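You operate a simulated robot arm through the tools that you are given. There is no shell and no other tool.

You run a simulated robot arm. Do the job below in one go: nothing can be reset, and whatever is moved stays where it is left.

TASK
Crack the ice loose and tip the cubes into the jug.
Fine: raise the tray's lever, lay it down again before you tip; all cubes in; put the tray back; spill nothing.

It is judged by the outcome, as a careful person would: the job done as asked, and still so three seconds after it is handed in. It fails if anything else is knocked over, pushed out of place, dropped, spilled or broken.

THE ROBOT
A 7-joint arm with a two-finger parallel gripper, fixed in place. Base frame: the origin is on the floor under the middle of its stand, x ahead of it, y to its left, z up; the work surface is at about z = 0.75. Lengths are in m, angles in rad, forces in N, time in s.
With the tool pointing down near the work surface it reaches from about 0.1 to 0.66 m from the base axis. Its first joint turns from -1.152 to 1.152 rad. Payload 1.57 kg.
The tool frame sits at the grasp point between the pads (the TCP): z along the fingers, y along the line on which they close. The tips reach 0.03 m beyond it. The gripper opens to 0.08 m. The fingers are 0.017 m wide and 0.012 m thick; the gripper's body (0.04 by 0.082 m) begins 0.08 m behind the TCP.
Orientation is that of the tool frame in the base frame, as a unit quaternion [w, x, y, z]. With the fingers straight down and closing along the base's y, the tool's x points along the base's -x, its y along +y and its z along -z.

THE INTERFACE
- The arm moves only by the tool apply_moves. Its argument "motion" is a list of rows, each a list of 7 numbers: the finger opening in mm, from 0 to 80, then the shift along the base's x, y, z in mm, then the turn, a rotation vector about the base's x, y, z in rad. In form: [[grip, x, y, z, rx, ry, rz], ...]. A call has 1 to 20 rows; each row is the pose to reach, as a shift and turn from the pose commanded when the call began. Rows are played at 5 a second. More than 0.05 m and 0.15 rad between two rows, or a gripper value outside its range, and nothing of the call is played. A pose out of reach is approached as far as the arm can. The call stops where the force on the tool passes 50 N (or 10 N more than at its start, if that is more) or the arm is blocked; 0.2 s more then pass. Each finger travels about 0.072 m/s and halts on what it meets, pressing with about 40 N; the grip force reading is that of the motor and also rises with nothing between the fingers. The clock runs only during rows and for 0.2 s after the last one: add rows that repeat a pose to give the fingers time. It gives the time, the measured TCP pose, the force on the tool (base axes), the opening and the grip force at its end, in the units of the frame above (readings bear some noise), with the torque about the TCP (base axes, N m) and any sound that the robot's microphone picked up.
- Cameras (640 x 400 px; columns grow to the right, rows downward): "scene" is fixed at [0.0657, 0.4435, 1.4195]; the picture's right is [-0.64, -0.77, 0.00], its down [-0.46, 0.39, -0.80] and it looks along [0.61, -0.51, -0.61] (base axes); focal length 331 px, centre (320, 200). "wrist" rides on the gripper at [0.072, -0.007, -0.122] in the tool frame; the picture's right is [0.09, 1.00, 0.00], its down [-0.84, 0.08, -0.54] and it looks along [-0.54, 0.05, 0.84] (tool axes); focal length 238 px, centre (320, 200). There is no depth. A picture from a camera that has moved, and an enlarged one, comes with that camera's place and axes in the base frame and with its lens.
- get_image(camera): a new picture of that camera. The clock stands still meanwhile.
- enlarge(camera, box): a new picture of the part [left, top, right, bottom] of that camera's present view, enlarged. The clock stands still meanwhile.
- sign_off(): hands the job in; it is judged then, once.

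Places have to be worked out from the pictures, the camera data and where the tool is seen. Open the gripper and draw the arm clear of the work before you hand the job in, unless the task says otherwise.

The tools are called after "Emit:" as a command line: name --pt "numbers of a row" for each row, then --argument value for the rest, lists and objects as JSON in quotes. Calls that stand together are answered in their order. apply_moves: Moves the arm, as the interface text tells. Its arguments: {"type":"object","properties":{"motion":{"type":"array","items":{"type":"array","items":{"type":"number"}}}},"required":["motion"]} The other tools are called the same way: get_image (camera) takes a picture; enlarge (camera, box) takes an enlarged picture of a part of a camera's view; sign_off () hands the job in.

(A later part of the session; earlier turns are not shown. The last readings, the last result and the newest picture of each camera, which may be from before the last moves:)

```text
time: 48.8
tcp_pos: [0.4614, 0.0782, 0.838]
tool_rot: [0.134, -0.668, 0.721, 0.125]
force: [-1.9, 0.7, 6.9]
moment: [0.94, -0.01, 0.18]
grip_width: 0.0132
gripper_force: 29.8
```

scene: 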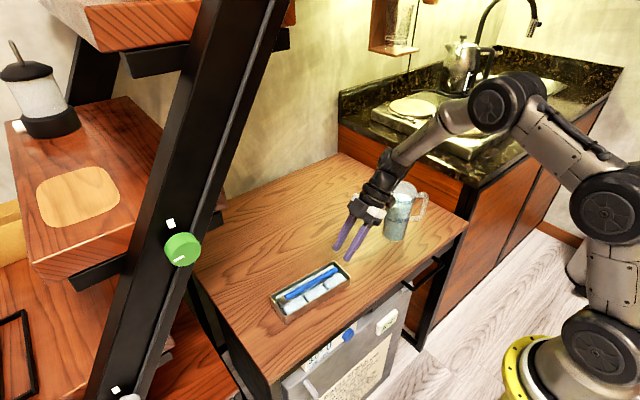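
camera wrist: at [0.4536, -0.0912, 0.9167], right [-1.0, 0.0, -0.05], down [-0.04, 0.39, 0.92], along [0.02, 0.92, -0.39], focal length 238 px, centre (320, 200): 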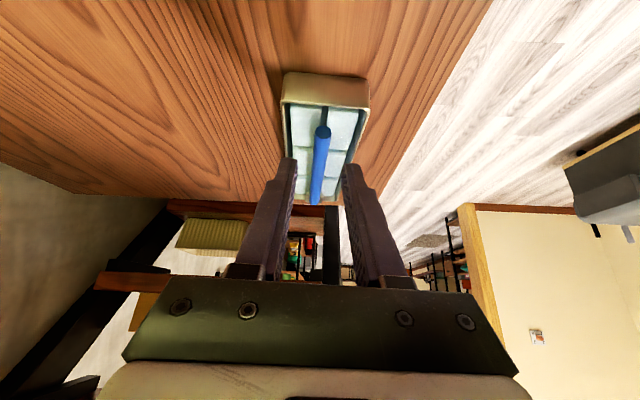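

The couple crosses zero at about +0.007 rad, so the hinge turns freely and my pivot is right to within a few millimetres (r≈0.128 m). I continue raising with that radius in 0.05 rad steps.

Emit:
apply_moves --pt "11 0.2 2.5 6.6 -0.0499 0.0034 0" --pt "11 0.4 5.3 13.0 -0.0998 0.0068 0" --pt "11 0.6 8.4 19.3 -0.1497 0.0102 0" --pt "11 0.8 11.8 25.5 -0.1995 0.0135 0" --pt "11 0.8 11.8 25.5 -0.1995 0.0135 0"

Emit:
enlarge --camera "scene" --box '[250, 220, 390, 330]'

```text
time: 50.0
tcp_pos: [0.4596, 0.0873, 0.862]
tool_rot: [0.061, -0.677, 0.731, 0.058]
force: [2.8, 2.0, 0.5]
moment: [0.2, -0.07, -0.07]
grip_width: 0.0132
gripper_force: 30.0
```

```text
3.64 times, centred on (320, 275) of scene
camera zoom: at [0.0657, 0.4435, 1.4195], right [-0.64, -0.77, 0.0], down [-0.46, 0.39, -0.8], along [0.61, -0.51, -0.61], focal length 1203 px, centre (320, -73)
```

zoom: 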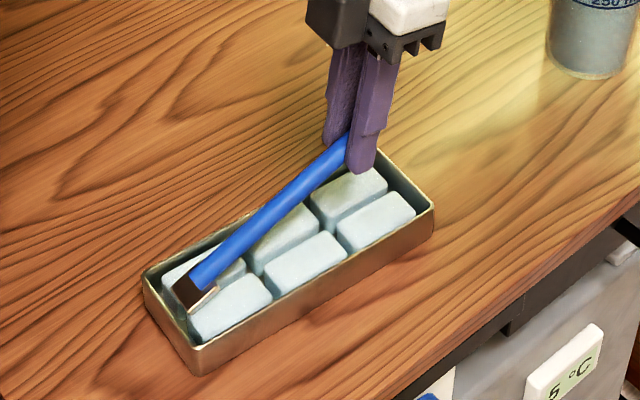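

The forces are small and the tray is flat, with the lever at about 0.43 rad. I continue raising.

Emit:
apply_moves --pt "11 0.3 3.7 6.0 -0.0499 0.0034 0" --pt "11 0.5 7.8 11.7 -0.0998 0.0068 0" --pt "11 0.8 12.0 17.3 -0.1497 0.0102 0" --pt "11 1.1 16.6 22.6 -0.1995 0.0135 0" --pt "11 1.1 16.6 22.6 -0.1995 0.0135 0"

Emit:
enlarge --camera "scene" --box '[250, 220, 390, 330]'

```text
time: 51.2
tcp_pos: [0.4622, 0.1055, 0.8854]
tool_rot: [-0.011, -0.68, 0.733, -0.011]
force: [-1.8, 1.3, 5.5]
moment: [0.67, 0.06, 0.09]
grip_width: 0.013
gripper_force: 30.1
```

```text
3.64 times, centred on (320, 275) of scene
camera zoom: at [0.0656, 0.4435, 1.4195], right [-0.64, -0.77, 0.0], down [-0.46, 0.39, -0.8], along [0.61, -0.51, -0.61], focal length 1203 px, centre (320, -73)
```

zoom: 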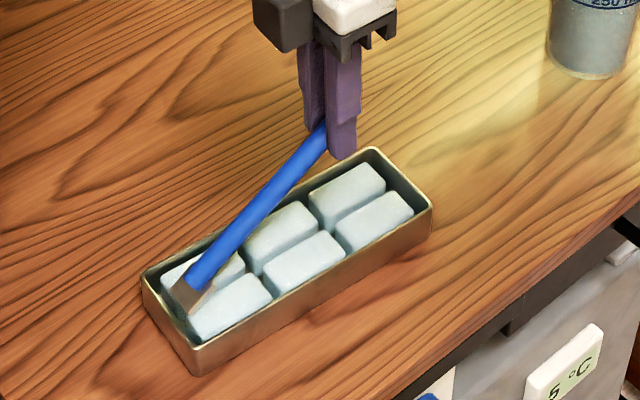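

The lever is at about 0.63 rad with a light downward push at the hinge. I keep going, easing the rotation slightly to unload the hinge.

Emit:
apply_moves --pt "11 0.3 4.8 5.1 -0.0449 0.003 0" --pt "11 0.7 9.9 10.0 -0.0928 0.0063 0" --pt "11 1.0 15.2 14.5 -0.1417 0.0096 0" --pt "11 1.4 20.8 18.9 -0.1916 0.013 0" --pt "11 1.4 20.8 18.9 -0.1916 0.013 0"

Emit:
enlarge --camera "scene" --box '[250, 220, 390, 330]'

```text
time: 52.4
tcp_pos: [0.4638, 0.1268, 0.9038]
tool_rot: [-0.082, -0.674, 0.73, -0.076]
force: [-3.3, -3.0, 5.0]
moment: [0.07, 0.18, 0.09]
grip_width: 0.013
gripper_force: 29.9
```

```text
3.64 times, centred on (320, 275) of scene
camera zoom: at [0.0655, 0.4434, 1.4195], right [-0.64, -0.77, 0.0], down [-0.46, 0.39, -0.8], along [0.61, -0.51, -0.61], focal length 1203 px, centre (320, -73)
```

zoom: 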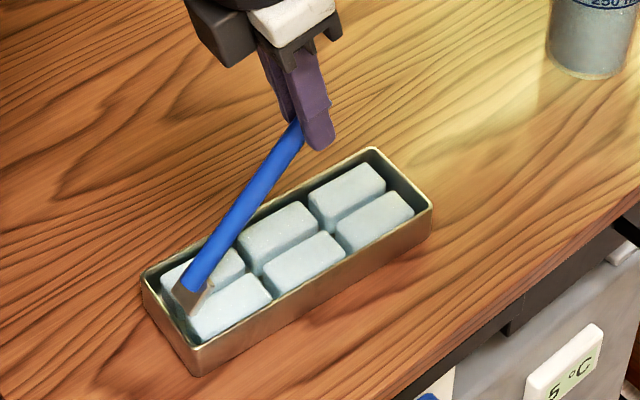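

The lever is at about 0.82 rad and no crack has been heard yet. The force shows slight compression along the tube, so I ease outward a little as I keep raising.

Emit:
apply_moves --pt "11 0.3 5.5 4.3 -0.0499 0.0034 0" --pt "11 0.7 11.2 8.3 -0.0998 0.0068 0" --pt "11 1.1 17.2 11.9 -0.1497 0.0102 0" --pt "11 1.6 23.5 15.0 -0.1995 0.0135 0" --pt "11 1.6 23.5 15.0 -0.1995 0.0135 0"

Emit:
enlarge --camera "scene" --box '[250, 220, 390, 330]'

```text
time: 53.6
tcp_pos: [0.4641, 0.1486, 0.9188]
tool_rot: [-0.153, -0.664, 0.718, -0.144]
force: [0.0, -0.3, 0.3]
moment: [-0.24, 0.07, -0.03]
grip_width: 0.0132
gripper_force: 29.8
```

```text
3.64 times, centred on (320, 275) of scene
camera zoom: at [0.0657, 0.4435, 1.4195], right [-0.64, -0.77, 0.0], down [-0.46, 0.39, -0.8], along [0.61, -0.51, -0.61], focal length 1203 px, centre (320, -73)
```

zoom: 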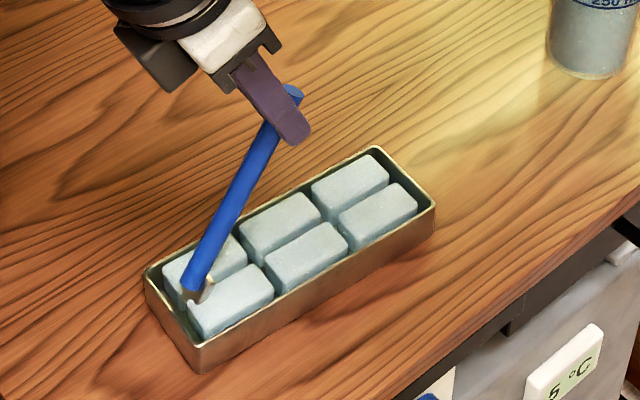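

The forces are near zero with the lever at about 1.0 rad. I raise it further towards upright.

Emit:
apply_moves --pt "11 0.4 6.5 2.9 -0.0534 0.0036 0" --pt "11 0.9 13.1 5.4 -0.1042 0.0071 0" --pt "11 1.3 19.8 7.6 -0.1541 0.0105 0" --pt "11 1.8 26.6 9.4 -0.204 0.0138 0" --pt "11 1.8 26.6 9.4 -0.204 0.0138 0"

Emit:
get_image --camera "scene"

Emit:
enlarge --camera "scene" --box '[250, 220, 390, 330]'

```text
time: 55.0
tcp_pos: [0.4752, 0.1423, 0.9339]
tool_rot: [-0.228, -0.623, 0.72, -0.205]
force: [0.4, -0.3, -1.0]
moment: [-0.1, 0.04, 0.05]
grip_width: 0.013
gripper_force: 30.1
stopped in row 5: the arm was blocked; the commanded pose is now the measured one
```

```text
taken
```

scene: 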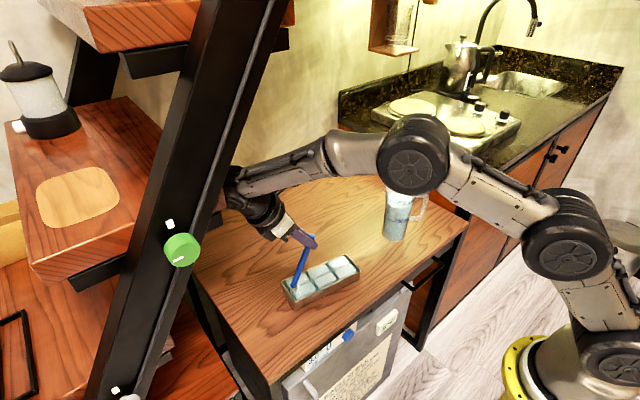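

```text
3.64 times, centred on (320, 275) of scene
camera zoom: at [0.0655, 0.4423, 1.42], right [-0.64, -0.77, 0.0], down [-0.46, 0.39, -0.8], along [0.61, -0.51, -0.61], focal length 1203 px, centre (320, -73)
```

zoom: 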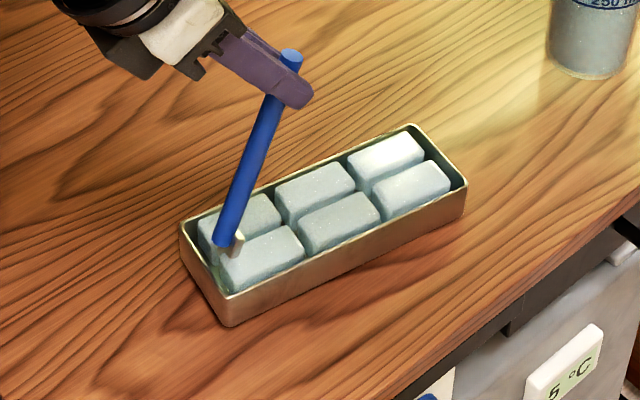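

The wrist touched the slanted shelf post, which overhangs the table more than I'd judged, and the tray got dragged slightly. I back off immediately along the reverse arc, a small step away from the post, and re-check.

Emit:
apply_moves --pt "11 -0.2 -3.4 -0.9 0.025 -0.0017 0" --pt "11 -0.5 -6.9 -1.9 0.0499 -0.0034 0" --pt "11 -0.9 -13.5 -4.1 0.0998 -0.0068 0" --pt "11 -0.9 -13.5 -4.1 0.0998 -0.0068 0"

Emit:
get_image --camera "scene"

Emit:
enlarge --camera "scene" --box '[250, 220, 390, 330]'

```text
time: 56.0
tcp_pos: [0.4712, 0.1344, 0.9289]
tool_rot: [-0.195, -0.635, 0.727, -0.172]
force: [-0.4, 0.2, -1.6]
moment: [-0.02, -0.01, 0.03]
grip_width: 0.013
gripper_force: 29.5
```

```text
taken
```

scene: 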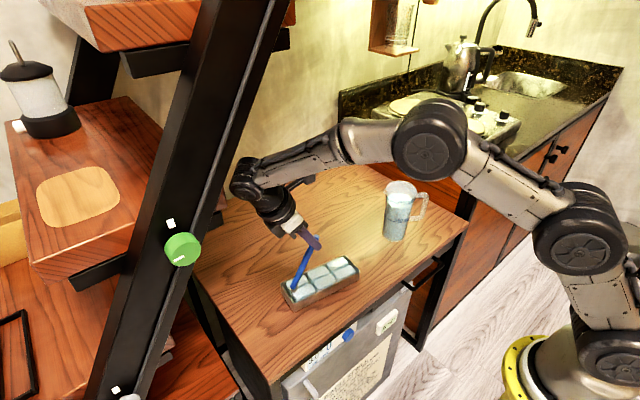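

```text
3.64 times, centred on (320, 275) of scene
camera zoom: at [0.0657, 0.4435, 1.4195], right [-0.64, -0.77, 0.0], down [-0.46, 0.39, -0.8], along [0.61, -0.51, -0.61], focal length 1203 px, centre (320, -73)
```

zoom: 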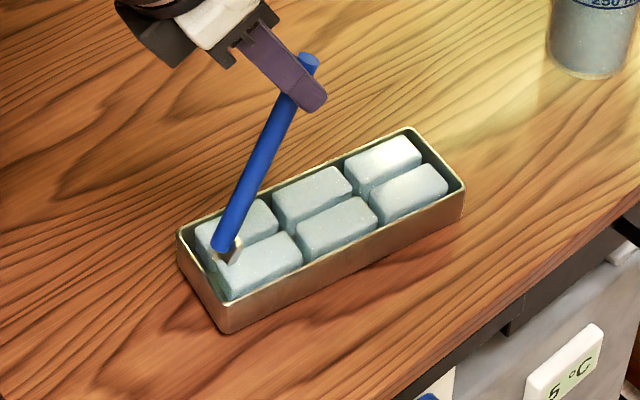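

The wrist is clear of the post, and the camera reading has returned to its original value. The tray has slid about 31 mm towards -y and is still flat. To get room to finish raising the lever, I slide the tray gently 50 mm further towards -y by its lever; I'll put it back at its original place later.

Emit:
apply_moves --pt "11 0 -5 -1 0 0 0" --pt "11 0 -12 -1 0 0 0" --pt "11 0 -20 -1 0 0 0" --pt "11 0 -28 -1 0 0 0" --pt "11 0 -36 -1 0 0 0" --pt "11 0 -44 -1 0 0 0" --pt "11 0 -50 -1 0 0 0" --pt "11 0 -50 -1 0 0 0"

Emit:
get_image --camera "scene"

Emit:
enlarge --camera "scene" --box '[260, 200, 400, 310]'

```text
time: 57.8
tcp_pos: [0.4724, 0.0832, 0.9276]
tool_rot: [-0.195, -0.636, 0.727, -0.173]
force: [0.0, 0.1, -1.4]
moment: [-0.03, -0.04, 0.0]
grip_width: 0.0128
gripper_force: 29.7
```

```text
taken
```

scene: 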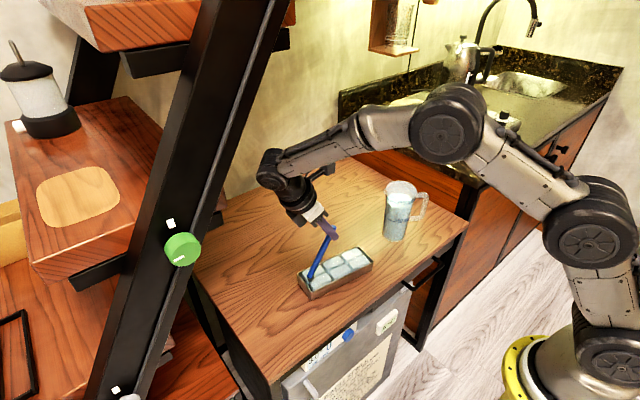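

```text
3.64 times, centred on (330, 255) of scene
camera zoom: at [0.0657, 0.4435, 1.4195], right [-0.64, -0.77, 0.0], down [-0.46, 0.39, -0.8], along [0.61, -0.51, -0.61], focal length 1203 px, centre (284, 0)
```

zoom: 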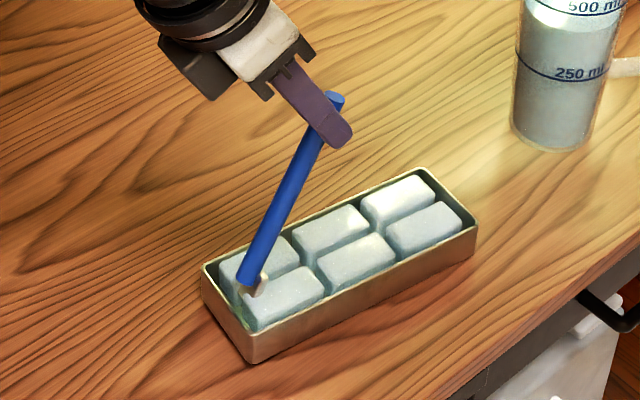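

The tray slid smoothly and there is now about 60 mm of clearance to the post. I continue raising the lever by another 0.2 rad.

Emit:
apply_moves --pt "11 1.0 6.8 2.2 -0.0495 0.007 0" --pt "11 1.9 13.8 4.1 -0.099 0.014 0" --pt "11 2.9 20.8 5.6 -0.1485 0.021 0" --pt "11 3.9 27.9 6.8 -0.198 0.028 0" --pt "11 3.9 27.9 6.8 -0.198 0.028 0"

Emit:
get_image --camera "scene"

Emit:
enlarge --camera "scene" --box '[260, 200, 400, 310]'

```text
time: 59.0
tcp_pos: [0.4756, 0.1137, 0.9357]
tool_rot: [-0.267, -0.615, 0.704, -0.235]
force: [0.7, 0.5, -2.1]
moment: [0.04, 0.02, 0.0]
grip_width: 0.0129
gripper_force: 29.5
```

```text
taken
```

scene: 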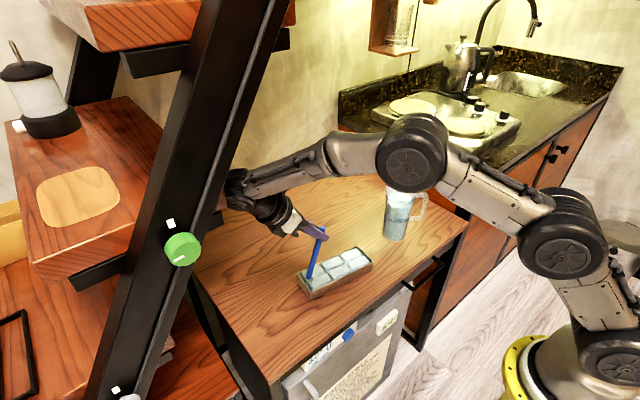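

```text
3.64 times, centred on (330, 255) of scene
camera zoom: at [0.0657, 0.4435, 1.4195], right [-0.64, -0.77, 0.0], down [-0.46, 0.39, -0.8], along [0.61, -0.51, -0.61], focal length 1203 px, centre (284, 0)
```

zoom: 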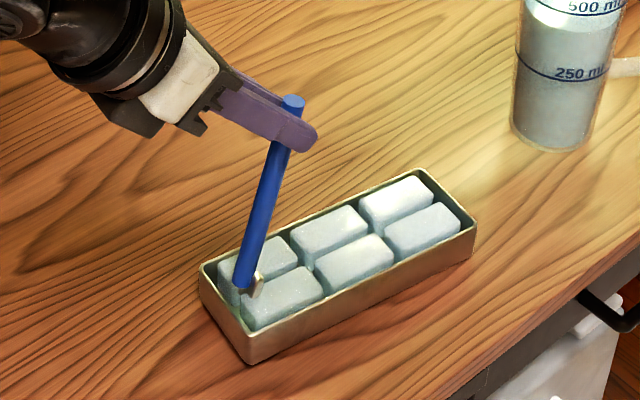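

The lever is at about 1.29 rad and still no crack is reported. I slide the tray another 35 mm away from the post to make room, then finish raising.

Emit:
apply_moves --pt "11 0 -7 -0.5 0 0 0" --pt "11 0 -14 -0.5 0 0 0" --pt "11 0 -21 -0.5 0 0 0" --pt "11 0 -28 -0.5 0 0 0" --pt "11 0 -35 -0.5 0 0 0" --pt "11 0 -35 -0.5 0 0 0"

Emit:
apply_moves --pt "11 1.0 7.1 0.8 -0.0495 0.007 0" --pt "11 2.0 14.2 1.2 -0.099 0.014 0" --pt "11 3.0 21.3 1.3 -0.1485 0.021 0" --pt "11 4.0 28.3 1.1 -0.198 0.028 0" --pt "11 4.0 28.3 1.1 -0.198 0.028 0"

Emit:
get_image --camera "scene"

Emit:
enlarge --camera "scene" --box '[270, 190, 410, 300]'

```text
time: 60.4
tcp_pos: [0.4754, 0.0765, 0.9348]
tool_rot: [-0.266, -0.616, 0.703, -0.235]
force: [0.4, 0.5, -2.9]
moment: [0.03, -0.02, 0.02]
grip_width: 0.0131
gripper_force: 29.7
```

```text
time: 61.6
tcp_pos: [0.4804, 0.1066, 0.9353]
tool_rot: [-0.336, -0.589, 0.674, -0.295]
force: [0.6, 0.5, -3.1]
moment: [0.23, -0.05, -0.01]
grip_width: 0.013
gripper_force: 29.0
```

```text
taken
```

scene: 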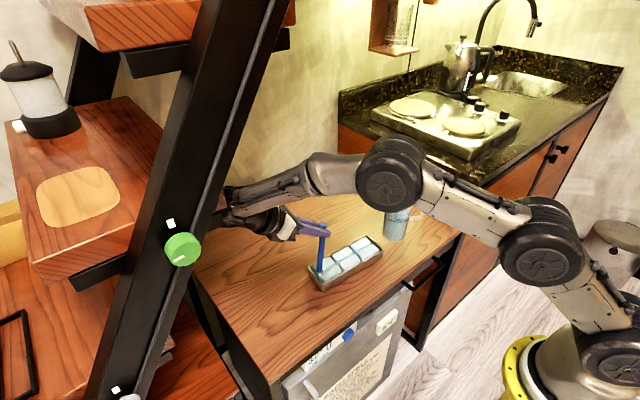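

```text
3.64 times, centred on (340, 245) of scene
camera zoom: at [0.0658, 0.4435, 1.4195], right [-0.64, -0.77, 0.0], down [-0.46, 0.39, -0.8], along [0.61, -0.51, -0.61], focal length 1203 px, centre (247, 36)
```

zoom: 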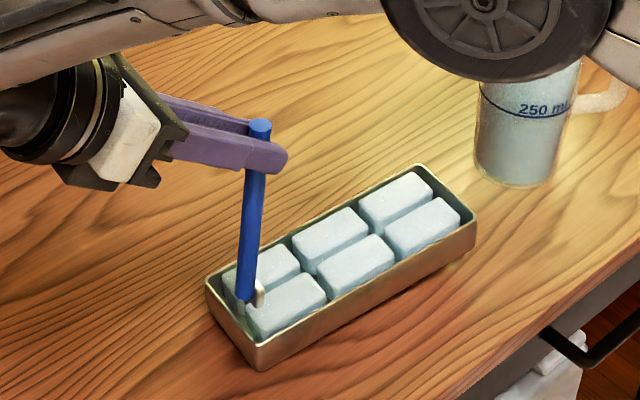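

The lever is nearly vertical at about 1.49 rad. I check the cubes and the lever foot through the wrist camera for signs of cracking before pushing further.

Emit:
get_image --camera "wrist"

Emit:
enlarge --camera "scene" --box '[305, 225, 385, 295]'

```text
taken
camera wrist: at [0.4923, 0.1605, 1.0657], right [-0.99, 0.08, 0.07], down [0.05, 0.94, -0.34], along [-0.09, -0.34, -0.94], focal length 238 px, centre (320, 200)
```

wrist: 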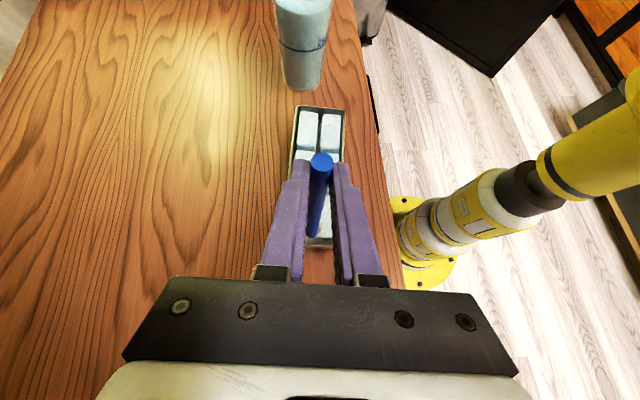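

```text
5.71 times, centred on (345, 260) of scene
camera zoom: at [0.0658, 0.4435, 1.4195], right [-0.64, -0.77, 0.0], down [-0.46, 0.39, -0.8], along [0.61, -0.51, -0.61], focal length 1891 px, centre (177, -143)
```

zoom: 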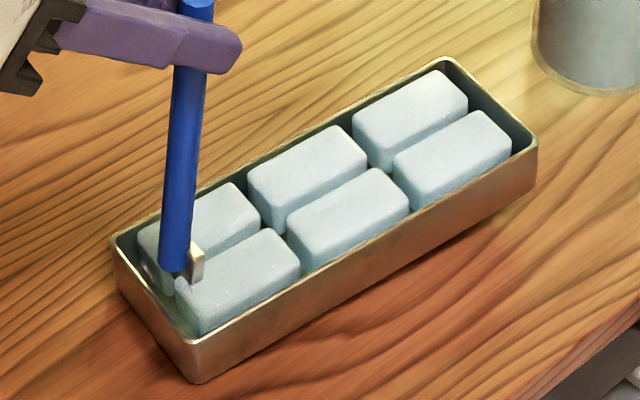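

The rim measurements show the lever is at its stop: the tray, about 3.1 N, is now hanging from it with its low end up. So the lever is fully raised. I reverse the arc to set the tray back down and start lowering the lever.

Emit:
apply_moves --pt "11 -0.9 -7.1 0.2 0.0496 -0.0066 0" --pt "11 -1.9 -14.1 0.2 0.0991 -0.0132 0" --pt "11 -2.8 -21.2 -0.1 0.1487 -0.0198 0" --pt "11 -3.8 -28.2 -0.5 0.1982 -0.0264 0" --pt "11 -4.7 -35.2 -1.5 0.2478 -0.033 0" --pt "11 -5.6 -42.1 -2.8 0.2973 -0.0396 0" --pt "11 -5.6 -42.1 -2.8 0.2973 -0.0396 0"

Emit:
get_image --camera "scene"

Emit:
enlarge --camera "scene" --box '[270, 190, 410, 300]'

```text
time: 63.2
tcp_pos: [0.4749, 0.0638, 0.9314]
tool_rot: [-0.232, -0.627, 0.716, -0.203]
force: [0.3, -1.0, -2.0]
moment: [-0.11, -0.02, 0.0]
grip_width: 0.0133
gripper_force: 29.6
```

```text
taken
```

scene: 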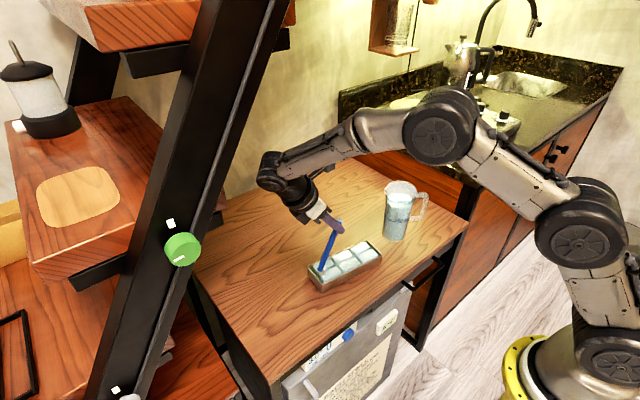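

```text
3.64 times, centred on (340, 245) of scene
camera zoom: at [0.0657, 0.4435, 1.4195], right [-0.64, -0.77, 0.0], down [-0.46, 0.39, -0.8], along [0.61, -0.51, -0.61], focal length 1203 px, centre (247, 36)
```

zoom: 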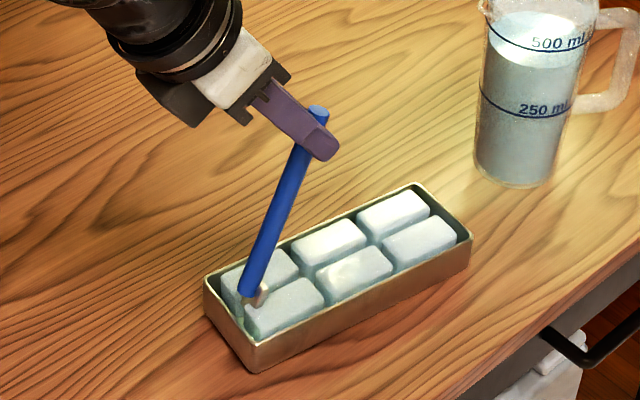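

The tray sits level again. I keep lowering the lever by 0.5 rad so the hand comes upright and away from the post, before sliding the tray back.

Emit:
apply_moves --pt "11 -0.9 -6.9 -2.7 0.0496 -0.0068 0" --pt "11 -1.9 -13.7 -5.3 0.0991 -0.0135 0" --pt "11 -2.8 -20.4 -8.1 0.1487 -0.0203 0" --pt "11 -3.7 -26.9 -10.9 0.1982 -0.027 0" --pt "11 -4.5 -33.3 -13.9 0.2478 -0.0338 0" --pt "11 -5.4 -39.5 -17.2 0.2973 -0.0405 0" --pt "11 -5.4 -39.5 -17.2 0.2973 -0.0405 0"

Emit:
enlarge --camera "scene" --box '[270, 190, 410, 300]'

```text
time: 64.8
tcp_pos: [0.4683, 0.024, 0.9143]
tool_rot: [-0.121, -0.649, 0.743, -0.107]
force: [0.3, 0.4, -0.5]
moment: [-0.05, 0.0, -0.01]
grip_width: 0.0128
gripper_force: 30.1
```

```text
3.64 times, centred on (340, 245) of scene
camera zoom: at [0.0657, 0.4435, 1.4195], right [-0.64, -0.77, 0.0], down [-0.46, 0.39, -0.8], along [0.61, -0.51, -0.61], focal length 1203 px, centre (247, 36)
```

zoom: 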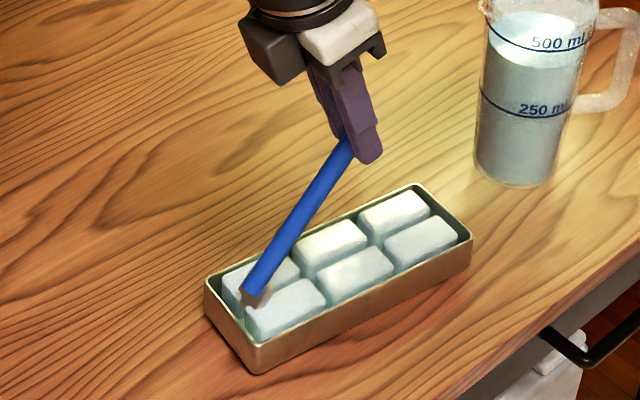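

The tray is flat with zero load. I slide it back by about (-4.5, +115.6) mm while rotating 0.07 rad about z, towards its original place.

Emit:
apply_moves --pt "11 -0.4 8 0 0 0 0.005" --pt "11 -0.8 17 0 0 0 0.011" --pt "11 -1.2 27 0 0 0 0.017" --pt "11 -1.5 37 0 0 0 0.023" --pt "11 -1.9 47 0 0 0 0.03" --pt "11 -2.3 57 0 0 0 0.036" --pt "11 -2.7 67 0 0 0 0.043" --pt "11 -3.1 77 0 0 0 0.049" --pt "11 -3.5 87 0 0 0 0.055" --pt "11 -3.9 97 0 0 0 0.062" --pt "11 -4.2 107 0 0 0 0.068" --pt "11 -4.5 113 0 0 0 0.073" --pt "11 -4.5 115.6 0 0 0 0.073" --pt "11 -4.5 115.6 0 0 0 0.073"

Emit:
enlarge --camera "scene" --box '[250, 220, 390, 330]'

```text
time: 67.8
tcp_pos: [0.4651, 0.1368, 0.9165]
tool_rot: [-0.117, -0.676, 0.719, -0.112]
force: [-0.2, 0.5, -1.5]
moment: [-0.15, -0.01, 0.01]
grip_width: 0.013
gripper_force: 29.6
```

```text
3.64 times, centred on (320, 275) of scene
camera zoom: at [0.0657, 0.4435, 1.4195], right [-0.64, -0.77, 0.0], down [-0.46, 0.39, -0.8], along [0.61, -0.51, -0.61], focal length 1203 px, centre (320, -73)
```

zoom: 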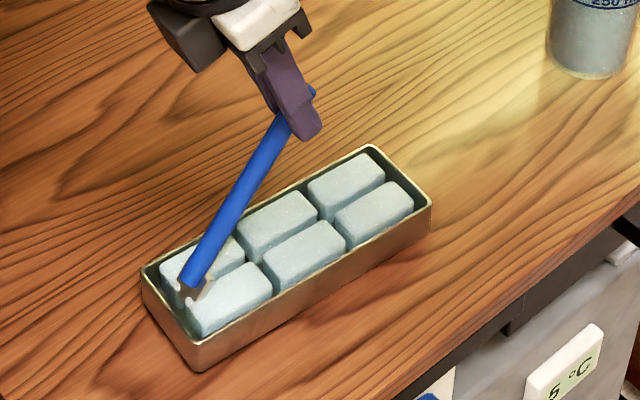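

The tray is back within about 1–2 mm of its original spot. I continue laying the lever down about its hinge.

Emit:
apply_moves --pt "11 -0.4 -6.1 -4.5 0.0499 -0.0035 0" --pt "11 -0.8 -12.0 -8.6 0.0998 -0.007 0" --pt "11 -1.2 -17.7 -12.9 0.1497 -0.0105 0" --pt "11 -1.6 -23.1 -17.5 0.1995 -0.014 0" --pt "11 -2.0 -28.4 -22.3 0.2494 -0.0175 0" --pt "11 -2.4 -33.5 -27.4 0.2993 -0.021 0" --pt "11 -2.7 -38.2 -32.8 0.3492 -0.0245 0" --pt "11 -3.0 -42.7 -38.3 0.3991 -0.028 0" --pt "11 -3.3 -46.9 -44.1 0.449 -0.0315 0" --pt "11 -3.6 -50.8 -50.0 0.4988 -0.035 0" --pt "11 -3.6 -50.8 -50.0 0.4988 -0.035 0"

Emit:
enlarge --camera "scene" --box '[250, 220, 390, 330]'

```text
time: 70.2
tcp_pos: [0.4598, 0.087, 0.866]
tool_rot: [0.066, -0.683, 0.725, 0.058]
force: [0.0, -0.5, -2.3]
moment: [-0.24, 0.02, 0.03]
grip_width: 0.0128
gripper_force: 29.6
```

```text
3.64 times, centred on (320, 275) of scene
camera zoom: at [0.0657, 0.4435, 1.4195], right [-0.64, -0.77, 0.0], down [-0.46, 0.39, -0.8], along [0.61, -0.51, -0.61], focal length 1203 px, centre (320, -73)
```

zoom: 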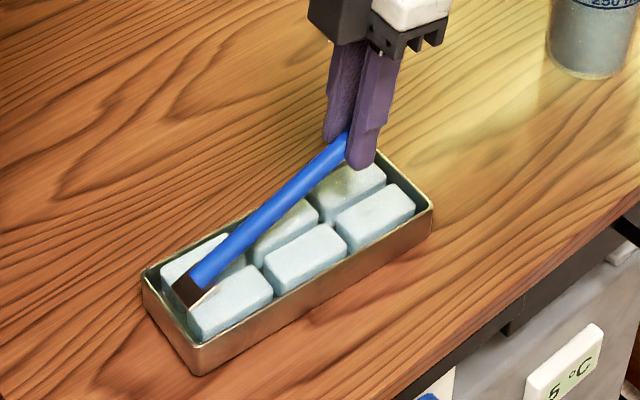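

The lever is at about 0.42 rad with the tray still in place. I continue down to nearly closed, with a slight extra drop to unload the hinge.

Emit:
apply_moves --pt "11 -0.3 -3.6 -7.2 0.0499 -0.0035 0" --pt "11 -0.5 -6.9 -14.1 0.0998 -0.007 0" --pt "11 -0.7 -9.9 -21.0 0.1497 -0.0105 0" --pt "11 -0.9 -12.5 -27.7 0.1995 -0.014 0" --pt "11 -1.0 -14.8 -34.4 0.2494 -0.0175 0" --pt "11 -1.2 -16.8 -41.3 0.2993 -0.021 0" --pt "11 -1.3 -18.4 -48.2 0.3492 -0.0245 0" --pt "11 -1.3 -18.4 -48.2 0.3492 -0.0245 0"

Emit:
enlarge --camera "scene" --box '[250, 240, 370, 330]'

```text
time: 72.0
tcp_pos: [0.4598, 0.0692, 0.8181]
tool_rot: [0.192, -0.66, 0.705, 0.175]
force: [0.0, 0.5, -1.7]
moment: [-0.28, 0.02, 0.0]
grip_width: 0.0129
gripper_force: 29.8
```

```text
4.44 times, centred on (310, 285) of scene
camera zoom: at [0.0657, 0.4435, 1.4195], right [-0.64, -0.77, 0.0], down [-0.46, 0.39, -0.8], along [0.61, -0.51, -0.61], focal length 1471 px, centre (364, -178)
```

zoom: 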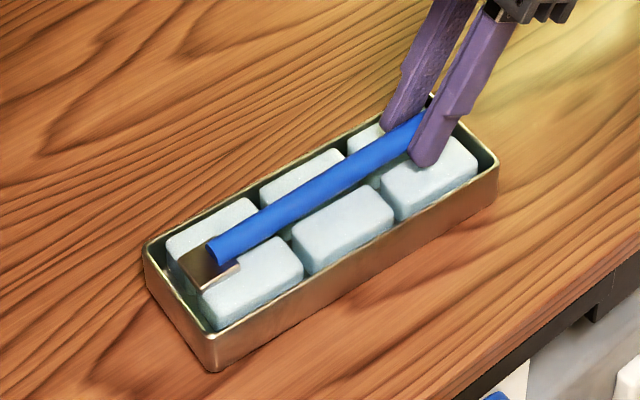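

Nearly closed now. I do the last 0.075 rad, then open the fingers to release the lever.

Emit:
apply_moves --pt "11 0 -0.6 -3.6 0.025 -0.0017 0" --pt "11 -0.1 -1.3 -7.1 0.0499 -0.0035 0" --pt "11 -0.1 -1.8 -10.6 0.0748 -0.0052 0" --pt "11 -0.1 -1.8 -10.6 0.0748 -0.0052 0"

Emit:
enlarge --camera "scene" --box '[250, 240, 370, 330]'

```text
time: 73.0
tcp_pos: [0.4599, 0.0689, 0.8072]
tool_rot: [0.221, -0.654, 0.696, 0.199]
force: [-5.7, -0.9, 18.3]
moment: [-0.8, 0.27, -0.05]
grip_width: 0.0128
gripper_force: 29.6
```

```text
4.44 times, centred on (310, 285) of scene
camera zoom: at [0.0653, 0.4435, 1.4195], right [-0.64, -0.77, 0.0], down [-0.46, 0.39, -0.8], along [0.61, -0.51, -0.61], focal length 1471 px, centre (364, -178)
```

zoom: 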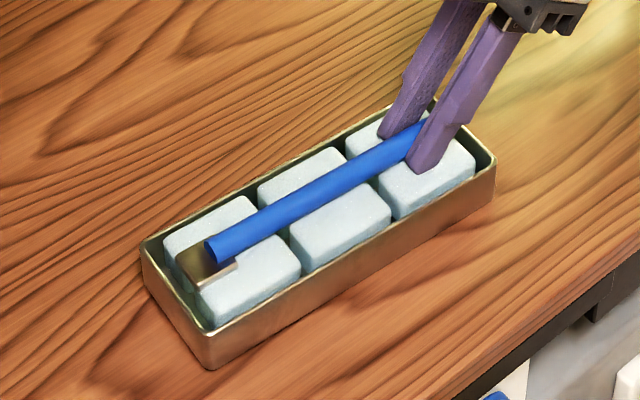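

The lever is against its stop, with 18 N of reaction. I ease up 1.5 mm and open the fingers to release it, then retract along the tool axis.

Emit:
apply_moves --pt "11 0 0 1.5 0 0 0" --pt "13 0 0 1.5 0 0 0" --pt "20 0 0 1.5 0 0 0" --pt "30 0 0 1.5 0 0 0" --pt "30 0 0 1.5 0 0 0"

Emit:
enlarge --camera "wrist" --box '[220, 70, 420, 220]'

Emit:
enlarge --camera "scene" --box '[250, 240, 370, 330]'

```text
time: 74.2
tcp_pos: [0.4597, 0.0673, 0.8078]
tool_rot: [0.219, -0.654, 0.697, 0.196]
force: [2.6, -2.3, 9.9]
moment: [0.05, 0.07, 0.02]
grip_width: 0.0275
gripper_force: 0.1
```

```text
2.67 times, centred on (320, 145) of wrist
camera zoom: at [0.4566, -0.0589, 0.8675], right [-1.0, -0.01, -0.06], down [-0.06, 0.39, 0.92], along [0.01, 0.92, -0.39], focal length 636 px, centre (320, 347)
```

zoom: 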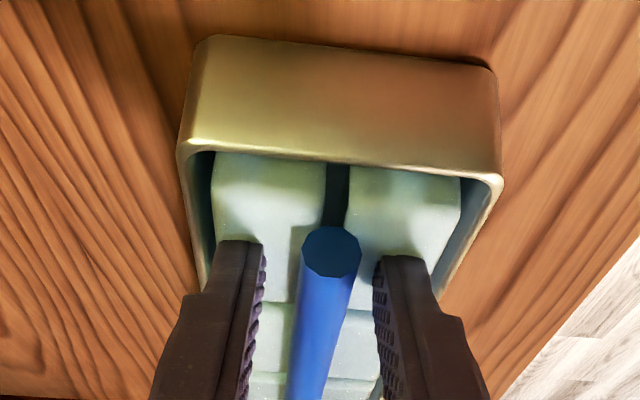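

```text
4.44 times, centred on (310, 285) of scene
camera zoom: at [0.0656, 0.4434, 1.4195], right [-0.64, -0.77, 0.0], down [-0.46, 0.39, -0.8], along [0.61, -0.51, -0.61], focal length 1471 px, centre (364, -178)
```

zoom: 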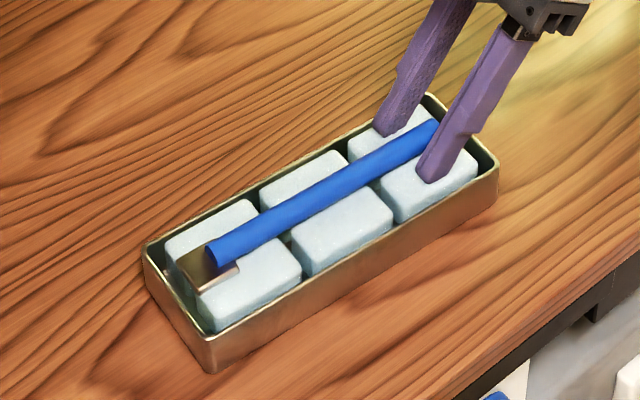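

The fingertips now touch the cubes, which sit visibly higher in the tray than before, so the ice looks loosened. The lever lies flat. I retract along the tool axis and inspect.

Emit:
apply_moves --pt "30 -0.4 -5.6 8.3 0 0 0" --pt "30 -0.8 -11.3 16.5 0 0 0" --pt "30 -1.6 -22.6 33 0 0 0" --pt "30 -2.4 -33.9 49.5 0 0 0" --pt "30 -2.4 -33.9 49.5 0 0 0"

Emit:
apply_moves --pt "40 0 10 20 -0.1197 0.0081 0" --pt "50 0 20 40 -0.2394 0.0162 0" --pt "60 0 30 55 -0.3592 0.0244 0" --pt "70 0 40 70 -0.4789 0.0325 0" --pt "80 0 50 80 -0.5986 0.0406 0" --pt "80 0 50 80 -0.5986 0.0406 0"

Emit:
get_image --camera "wrist"

Emit:
enlarge --camera "scene" --box '[250, 240, 370, 330]'

```text
time: 75.4
tcp_pos: [0.4568, 0.0356, 0.8573]
tool_rot: [0.218, -0.654, 0.696, 0.2]
force: [0.3, 0.7, -0.4]
moment: [0.0, -0.03, -0.02]
grip_width: 0.0302
gripper_force: 0.0
```

```text
time: 76.8
tcp_pos: [0.4569, 0.0844, 0.9379]
tool_rot: [0.001, -0.685, 0.729, -0.003]
force: [-0.1, 0.6, -0.6]
moment: [0.02, 0.0, -0.01]
grip_width: 0.0799
gripper_force: 0.1
```

```text
taken
camera wrist: at [0.4582, 0.0139, 1.0595], right [-1.0, -0.03, -0.01], down [-0.03, 0.84, 0.54], along [-0.01, 0.54, -0.84], focal length 238 px, centre (320, 200)
```

wrist: 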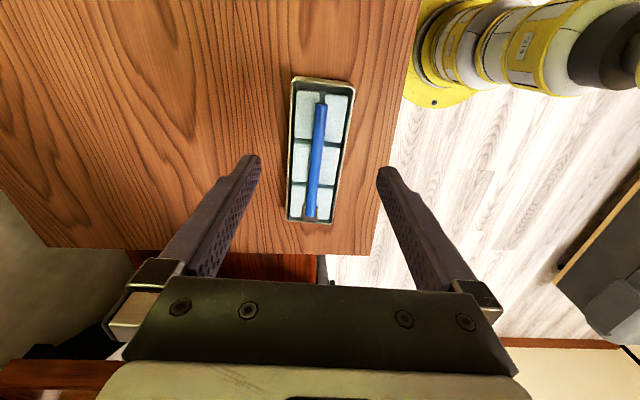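

```text
4.44 times, centred on (310, 285) of scene
camera zoom: at [0.0657, 0.4435, 1.4195], right [-0.64, -0.77, 0.0], down [-0.46, 0.39, -0.8], along [0.61, -0.51, -0.61], focal length 1471 px, centre (364, -178)
```

zoom: 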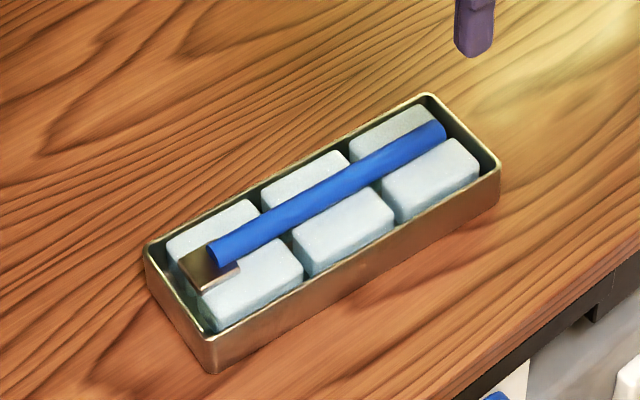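

The tray is at its original spot, the lever is flat and the cubes are raised a few millimetres. I enlarge the wrist view to re-measure the tray for the grasp.

Emit:
enlarge --camera "wrist" --box '[230, 60, 410, 240]'

```text
2.22 times, centred on (320, 150) of wrist
camera zoom: at [0.4582, 0.0139, 1.0595], right [-1.0, -0.03, -0.01], down [-0.03, 0.84, 0.54], along [-0.01, 0.54, -0.84], focal length 530 px, centre (320, 311)
```

zoom: 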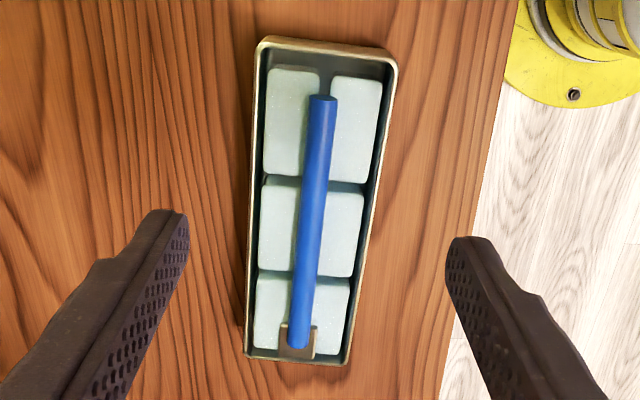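

The tray's centre measures about (0.4626, 0.139) with its axis about 0.07 rad off y, matching the original. I position over the grasp point about 110 mm from the low end, staying clear of the post.

Emit:
apply_moves --pt "80 2 15 -20 0 0 -0.005" --pt "80 4 35 -40 0 0 -0.01" --pt "80 6 55 -60 0 0 -0.01" --pt "80 6.8 69.4 -78 0 0 -0.01" --pt "80 6.8 69.4 -90 0 0 -0.01" --pt "80 6.8 69.4 -90 0 0 -0.01"

Emit:
get_image --camera "wrist"

Emit:
get_image --camera "scene"

```text
time: 78.2
tcp_pos: [0.4637, 0.1532, 0.8462]
tool_rot: [0.002, -0.682, 0.731, -0.001]
force: [0.5, -0.2, 0.5]
moment: [0.0, -0.02, -0.01]
grip_width: 0.0799
gripper_force: 0.0
```

```text
taken
camera wrist: at [0.4633, 0.0817, 0.9682], right [-1.0, -0.02, -0.01], down [-0.02, 0.84, 0.54], along [-0.01, 0.54, -0.84], focal length 238 px, centre (320, 200)
```

wrist: 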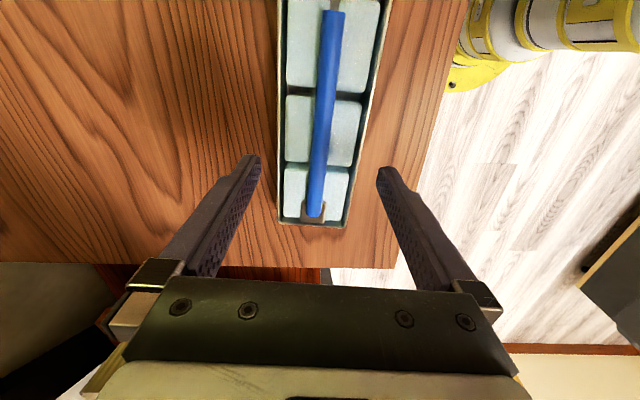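

```text
taken
```

scene: 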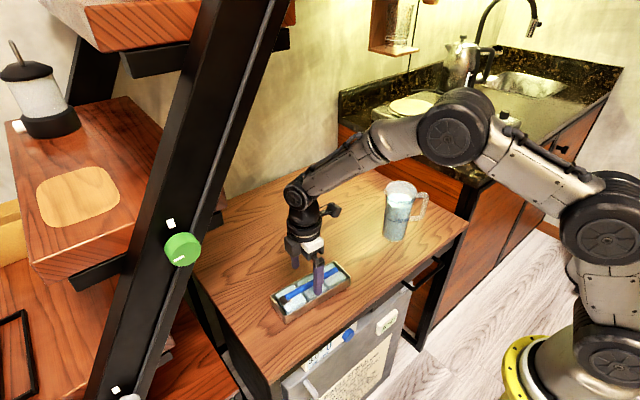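

The fingers straddle the tray. I enlarge to check the lateral centring at the grasp line before descending.

Emit:
enlarge --camera "wrist" --box '[230, 90, 410, 210]'

```text
3.33 times, centred on (320, 150) of wrist
camera zoom: at [0.4633, 0.0817, 0.9682], right [-1.0, -0.02, -0.01], down [-0.02, 0.84, 0.54], along [-0.01, 0.54, -0.84], focal length 794 px, centre (320, 367)
```

zoom: 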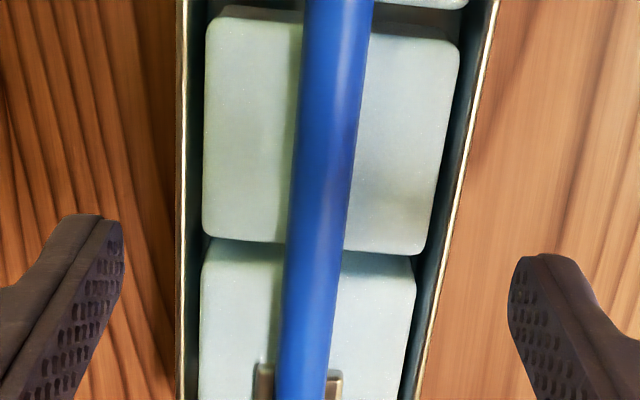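

The tool is centred within 1 mm and the tray is 68 mm wide against an 80 mm opening. I descend until the fingertips are just above the table, beside the tray walls.

Emit:
apply_moves --pt "80 0.8 0 -15 0 0 0" --pt "80 0.8 0 -30 0 0 0" --pt "80 0.8 0 -42 0 0 0" --pt "80 0.8 0 -51 0 0 0" --pt "80 0.8 0 -57 0 0 0" --pt "80 0.8 0 -61 0 0 0" --pt "80 0.8 0 -61 0 0 0"

Emit:
enlarge --camera "scene" --box '[250, 220, 390, 330]'

```text
time: 79.8
tcp_pos: [0.4656, 0.154, 0.7855]
tool_rot: [0.002, -0.682, 0.732, -0.002]
force: [1.3, 0.0, -0.2]
moment: [-0.02, 0.0, 0.02]
grip_width: 0.0798
gripper_force: 0.0
```

```text
3.64 times, centred on (320, 275) of scene
camera zoom: at [0.0657, 0.4435, 1.4195], right [-0.64, -0.77, 0.0], down [-0.46, 0.39, -0.8], along [0.61, -0.51, -0.61], focal length 1203 px, centre (320, -73)
```

zoom: 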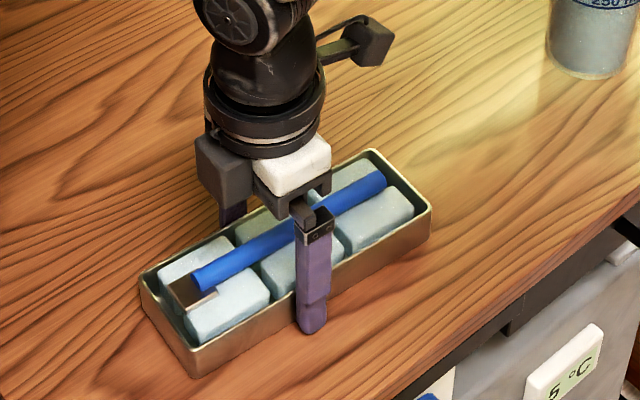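

The fingers are on both sides of the tray with no contact yet. I close on it gently.

Emit:
apply_moves --pt "75 0 0 0 0 0 0" --pt "71 0 0 0 0 0 0" --pt "68 0 0 0 0 0 0" --pt "65 0 0 0 0 0 0" --pt "60 0 0 0 0 0 0" --pt "58 0 0 0 0 0 0" --pt "58 0 0 0 0 0 0"

Emit:
enlarge --camera "scene" --box '[250, 220, 390, 330]'

```text
time: 81.4
tcp_pos: [0.465, 0.1524, 0.7838]
tool_rot: [0.003, -0.682, 0.732, -0.002]
force: [-2.0, 0.6, 1.5]
moment: [-0.16, 0.22, -0.11]
grip_width: 0.0694
gripper_force: 40.0
```

```text
3.64 times, centred on (320, 275) of scene
camera zoom: at [0.0657, 0.4435, 1.4195], right [-0.64, -0.77, 0.0], down [-0.46, 0.39, -0.8], along [0.61, -0.51, -0.61], focal length 1203 px, centre (320, -73)
```

zoom: 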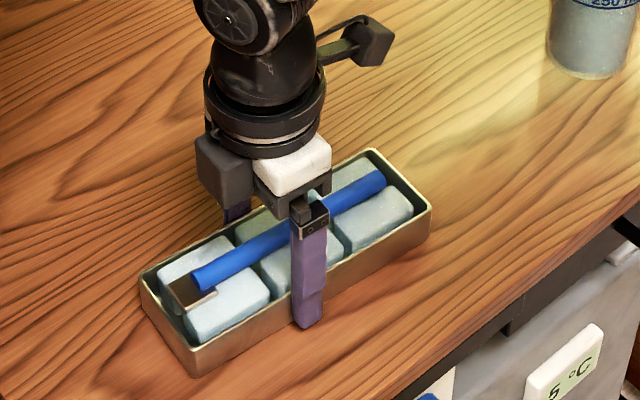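

The tray is held at 69.4 mm with 40 N. I lift 25 mm straight up and check that it stays level.

Emit:
apply_moves --pt "58 0 0 4 0 0 0" --pt "58 0 0 9 0 0 0" --pt "58 0 0 15 0 0 0" --pt "58 0 0 20 0 0 0" --pt "58 0 0 25 0 0 0" --pt "58 0 0 25 0 0 0"

Emit:
enlarge --camera "scene" --box '[250, 220, 390, 330]'

```text
time: 82.8
tcp_pos: [0.4645, 0.153, 0.8106]
tool_rot: [0.001, -0.681, 0.732, -0.002]
force: [-0.1, 0.3, -3.3]
moment: [0.04, 0.01, 0.03]
grip_width: 0.0695
gripper_force: 40.1
```

```text
3.64 times, centred on (320, 275) of scene
camera zoom: at [0.0658, 0.4435, 1.4195], right [-0.64, -0.77, 0.0], down [-0.46, 0.39, -0.8], along [0.61, -0.51, -0.61], focal length 1203 px, centre (320, -73)
```

zoom: 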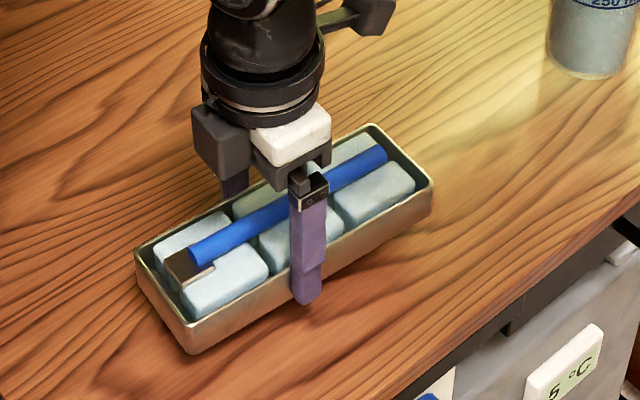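

The tray is lifted level (3.3 N). I move it in small steps to the start of the rehearsed path, staying clear of the post.

Emit:
apply_moves --pt "58 0 -4 5 0 0 0" --pt "58 -1 -11 13 0 0 0" --pt "58 -1.5 -21 23 0 0 0" --pt "58 -2.5 -33 34 0 0 0" --pt "58 -3.5 -46 46 0 0 0" --pt "58 -4.5 -58 57 0 0 0" --pt "58 -5 -67 65 0 0 0" --pt "58 -5 -72 70 0 0 0" --pt "58 -5 -72 70 0 0 0"

Emit:
apply_moves --pt "58 0 0 8 0 0 0" --pt "58 0 0 18 0 0 0" --pt "58 1 -5 31 0 0 -0.04" --pt "58 1 -18 48 0 0 -0.132" --pt "58 2 -37 66 0 0 -0.264" --pt "58 4 -55 84 0 0 -0.396" --pt "58 5 -74 104 0 0 -0.528" --pt "58 6 -92 122 0 0 -0.66" --pt "58 7 -111 137 0 0 -0.792" --pt "58 8 -129 150 0 0 -0.924" --pt "58 9 -148 160 0 0 -1.057" --pt "58 10 -166 167 0 0 -1.189" --pt "58 12 -185 170 0 0 -1.321" --pt "58 13 -203 170 0 0 -1.453" --pt "58 14 -222 170 0 0 -1.585" --pt "58 15 -240 170 0 0 -1.717" --pt "58 16 -253 170 0 0 -1.81" --pt "58 16 -259 170 0 0 -1.849" --pt "58 16 -259 170 0 0 -1.849"

Emit:
get_image --camera "scene"

Emit:
get_image --camera "wrist"

```text
time: 84.8
tcp_pos: [0.4596, 0.08, 0.8813]
tool_rot: [0.002, -0.681, 0.732, -0.003]
force: [-0.4, -0.6, -2.9]
moment: [0.02, -0.01, -0.02]
grip_width: 0.0697
gripper_force: 39.7
```

```text
time: 88.8
tcp_pos: [0.4755, -0.1788, 1.0517]
tool_rot: [-0.002, 0.174, 0.985, -0.002]
force: [0.5, 0.6, -2.7]
moment: [-0.03, -0.06, 0.0]
grip_width: 0.0696
gripper_force: 40.3
```

```text
taken
```

scene: 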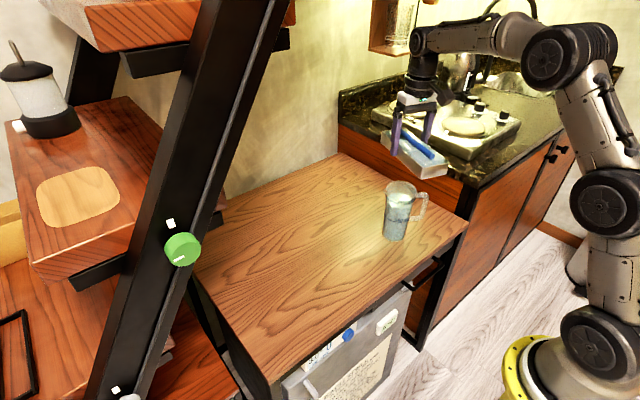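

```text
taken
camera wrist: at [0.4055, -0.1586, 1.1739], right [0.26, 0.97, -0.01], down [0.81, -0.21, 0.54], along [0.52, -0.14, -0.84], focal length 238 px, centre (320, 200)
```

wrist: 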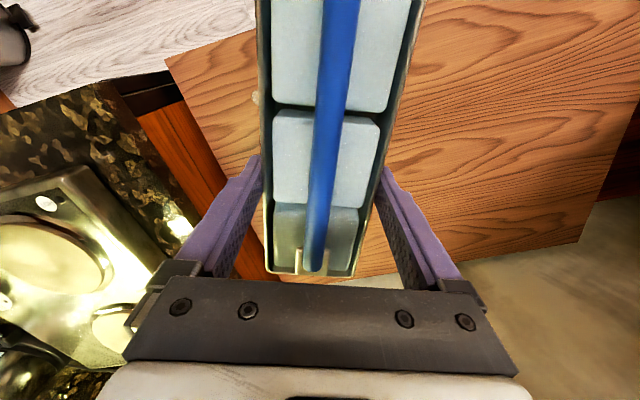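

The tray is level over the jug with its low end towards the base. I tilt in stages about the tray's width axis, starting with 0.6 rad.

Emit:
apply_moves --pt "58 0 0 0 -0.0174 -0.0469 0" --pt "58 0 0 0 -0.0382 -0.1031 0" --pt "58 0 0 0 -0.0626 -0.1688 0" --pt "58 0 0 0 -0.0869 -0.2344 0" --pt "58 0 0 0 -0.1112 -0.3001 0" --pt "58 0 0 0 -0.1356 -0.3657 0" --pt "58 0 0 0 -0.1599 -0.4313 0" --pt "58 0 0 0 -0.1842 -0.497 0" --pt "58 0 0 0 -0.2086 -0.5626 0" --pt "58 0 0 0 -0.2086 -0.5626 0"

Emit:
enlarge --camera "scene" --box '[350, 50, 500, 250]'

Emit:
get_image --camera "wrist"

```text
time: 91.0
tcp_pos: [0.475, -0.1765, 1.052]
tool_rot: [0.291, 0.168, 0.94, -0.057]
force: [-0.1, 1.9, -2.8]
moment: [0.01, -0.01, 0.0]
grip_width: 0.0694
gripper_force: 40.3
```

```text
2.00 times, centred on (425, 150) of scene
camera zoom: at [0.0657, 0.4435, 1.4195], right [-0.64, -0.77, 0.0], down [-0.46, 0.39, -0.8], along [0.61, -0.51, -0.61], focal length 662 px, centre (110, 300)
```

zoom: 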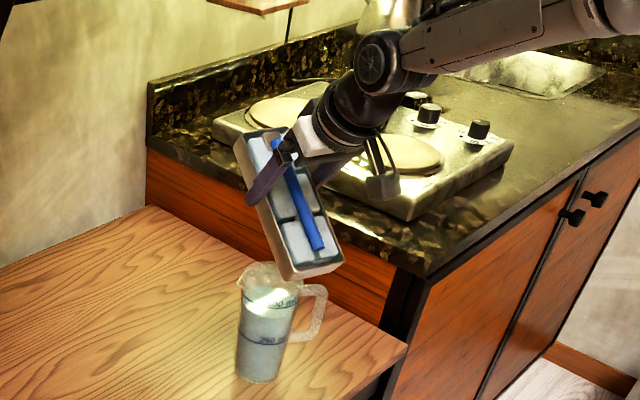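

```text
taken
camera wrist: at [0.3524, -0.1381, 1.1113], right [0.27, 0.96, -0.06], down [0.39, -0.05, 0.92], along [0.88, -0.28, -0.39], focal length 238 px, centre (320, 200)
```

wrist: 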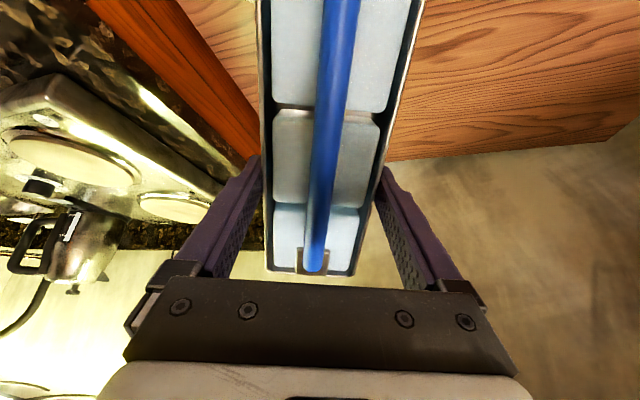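

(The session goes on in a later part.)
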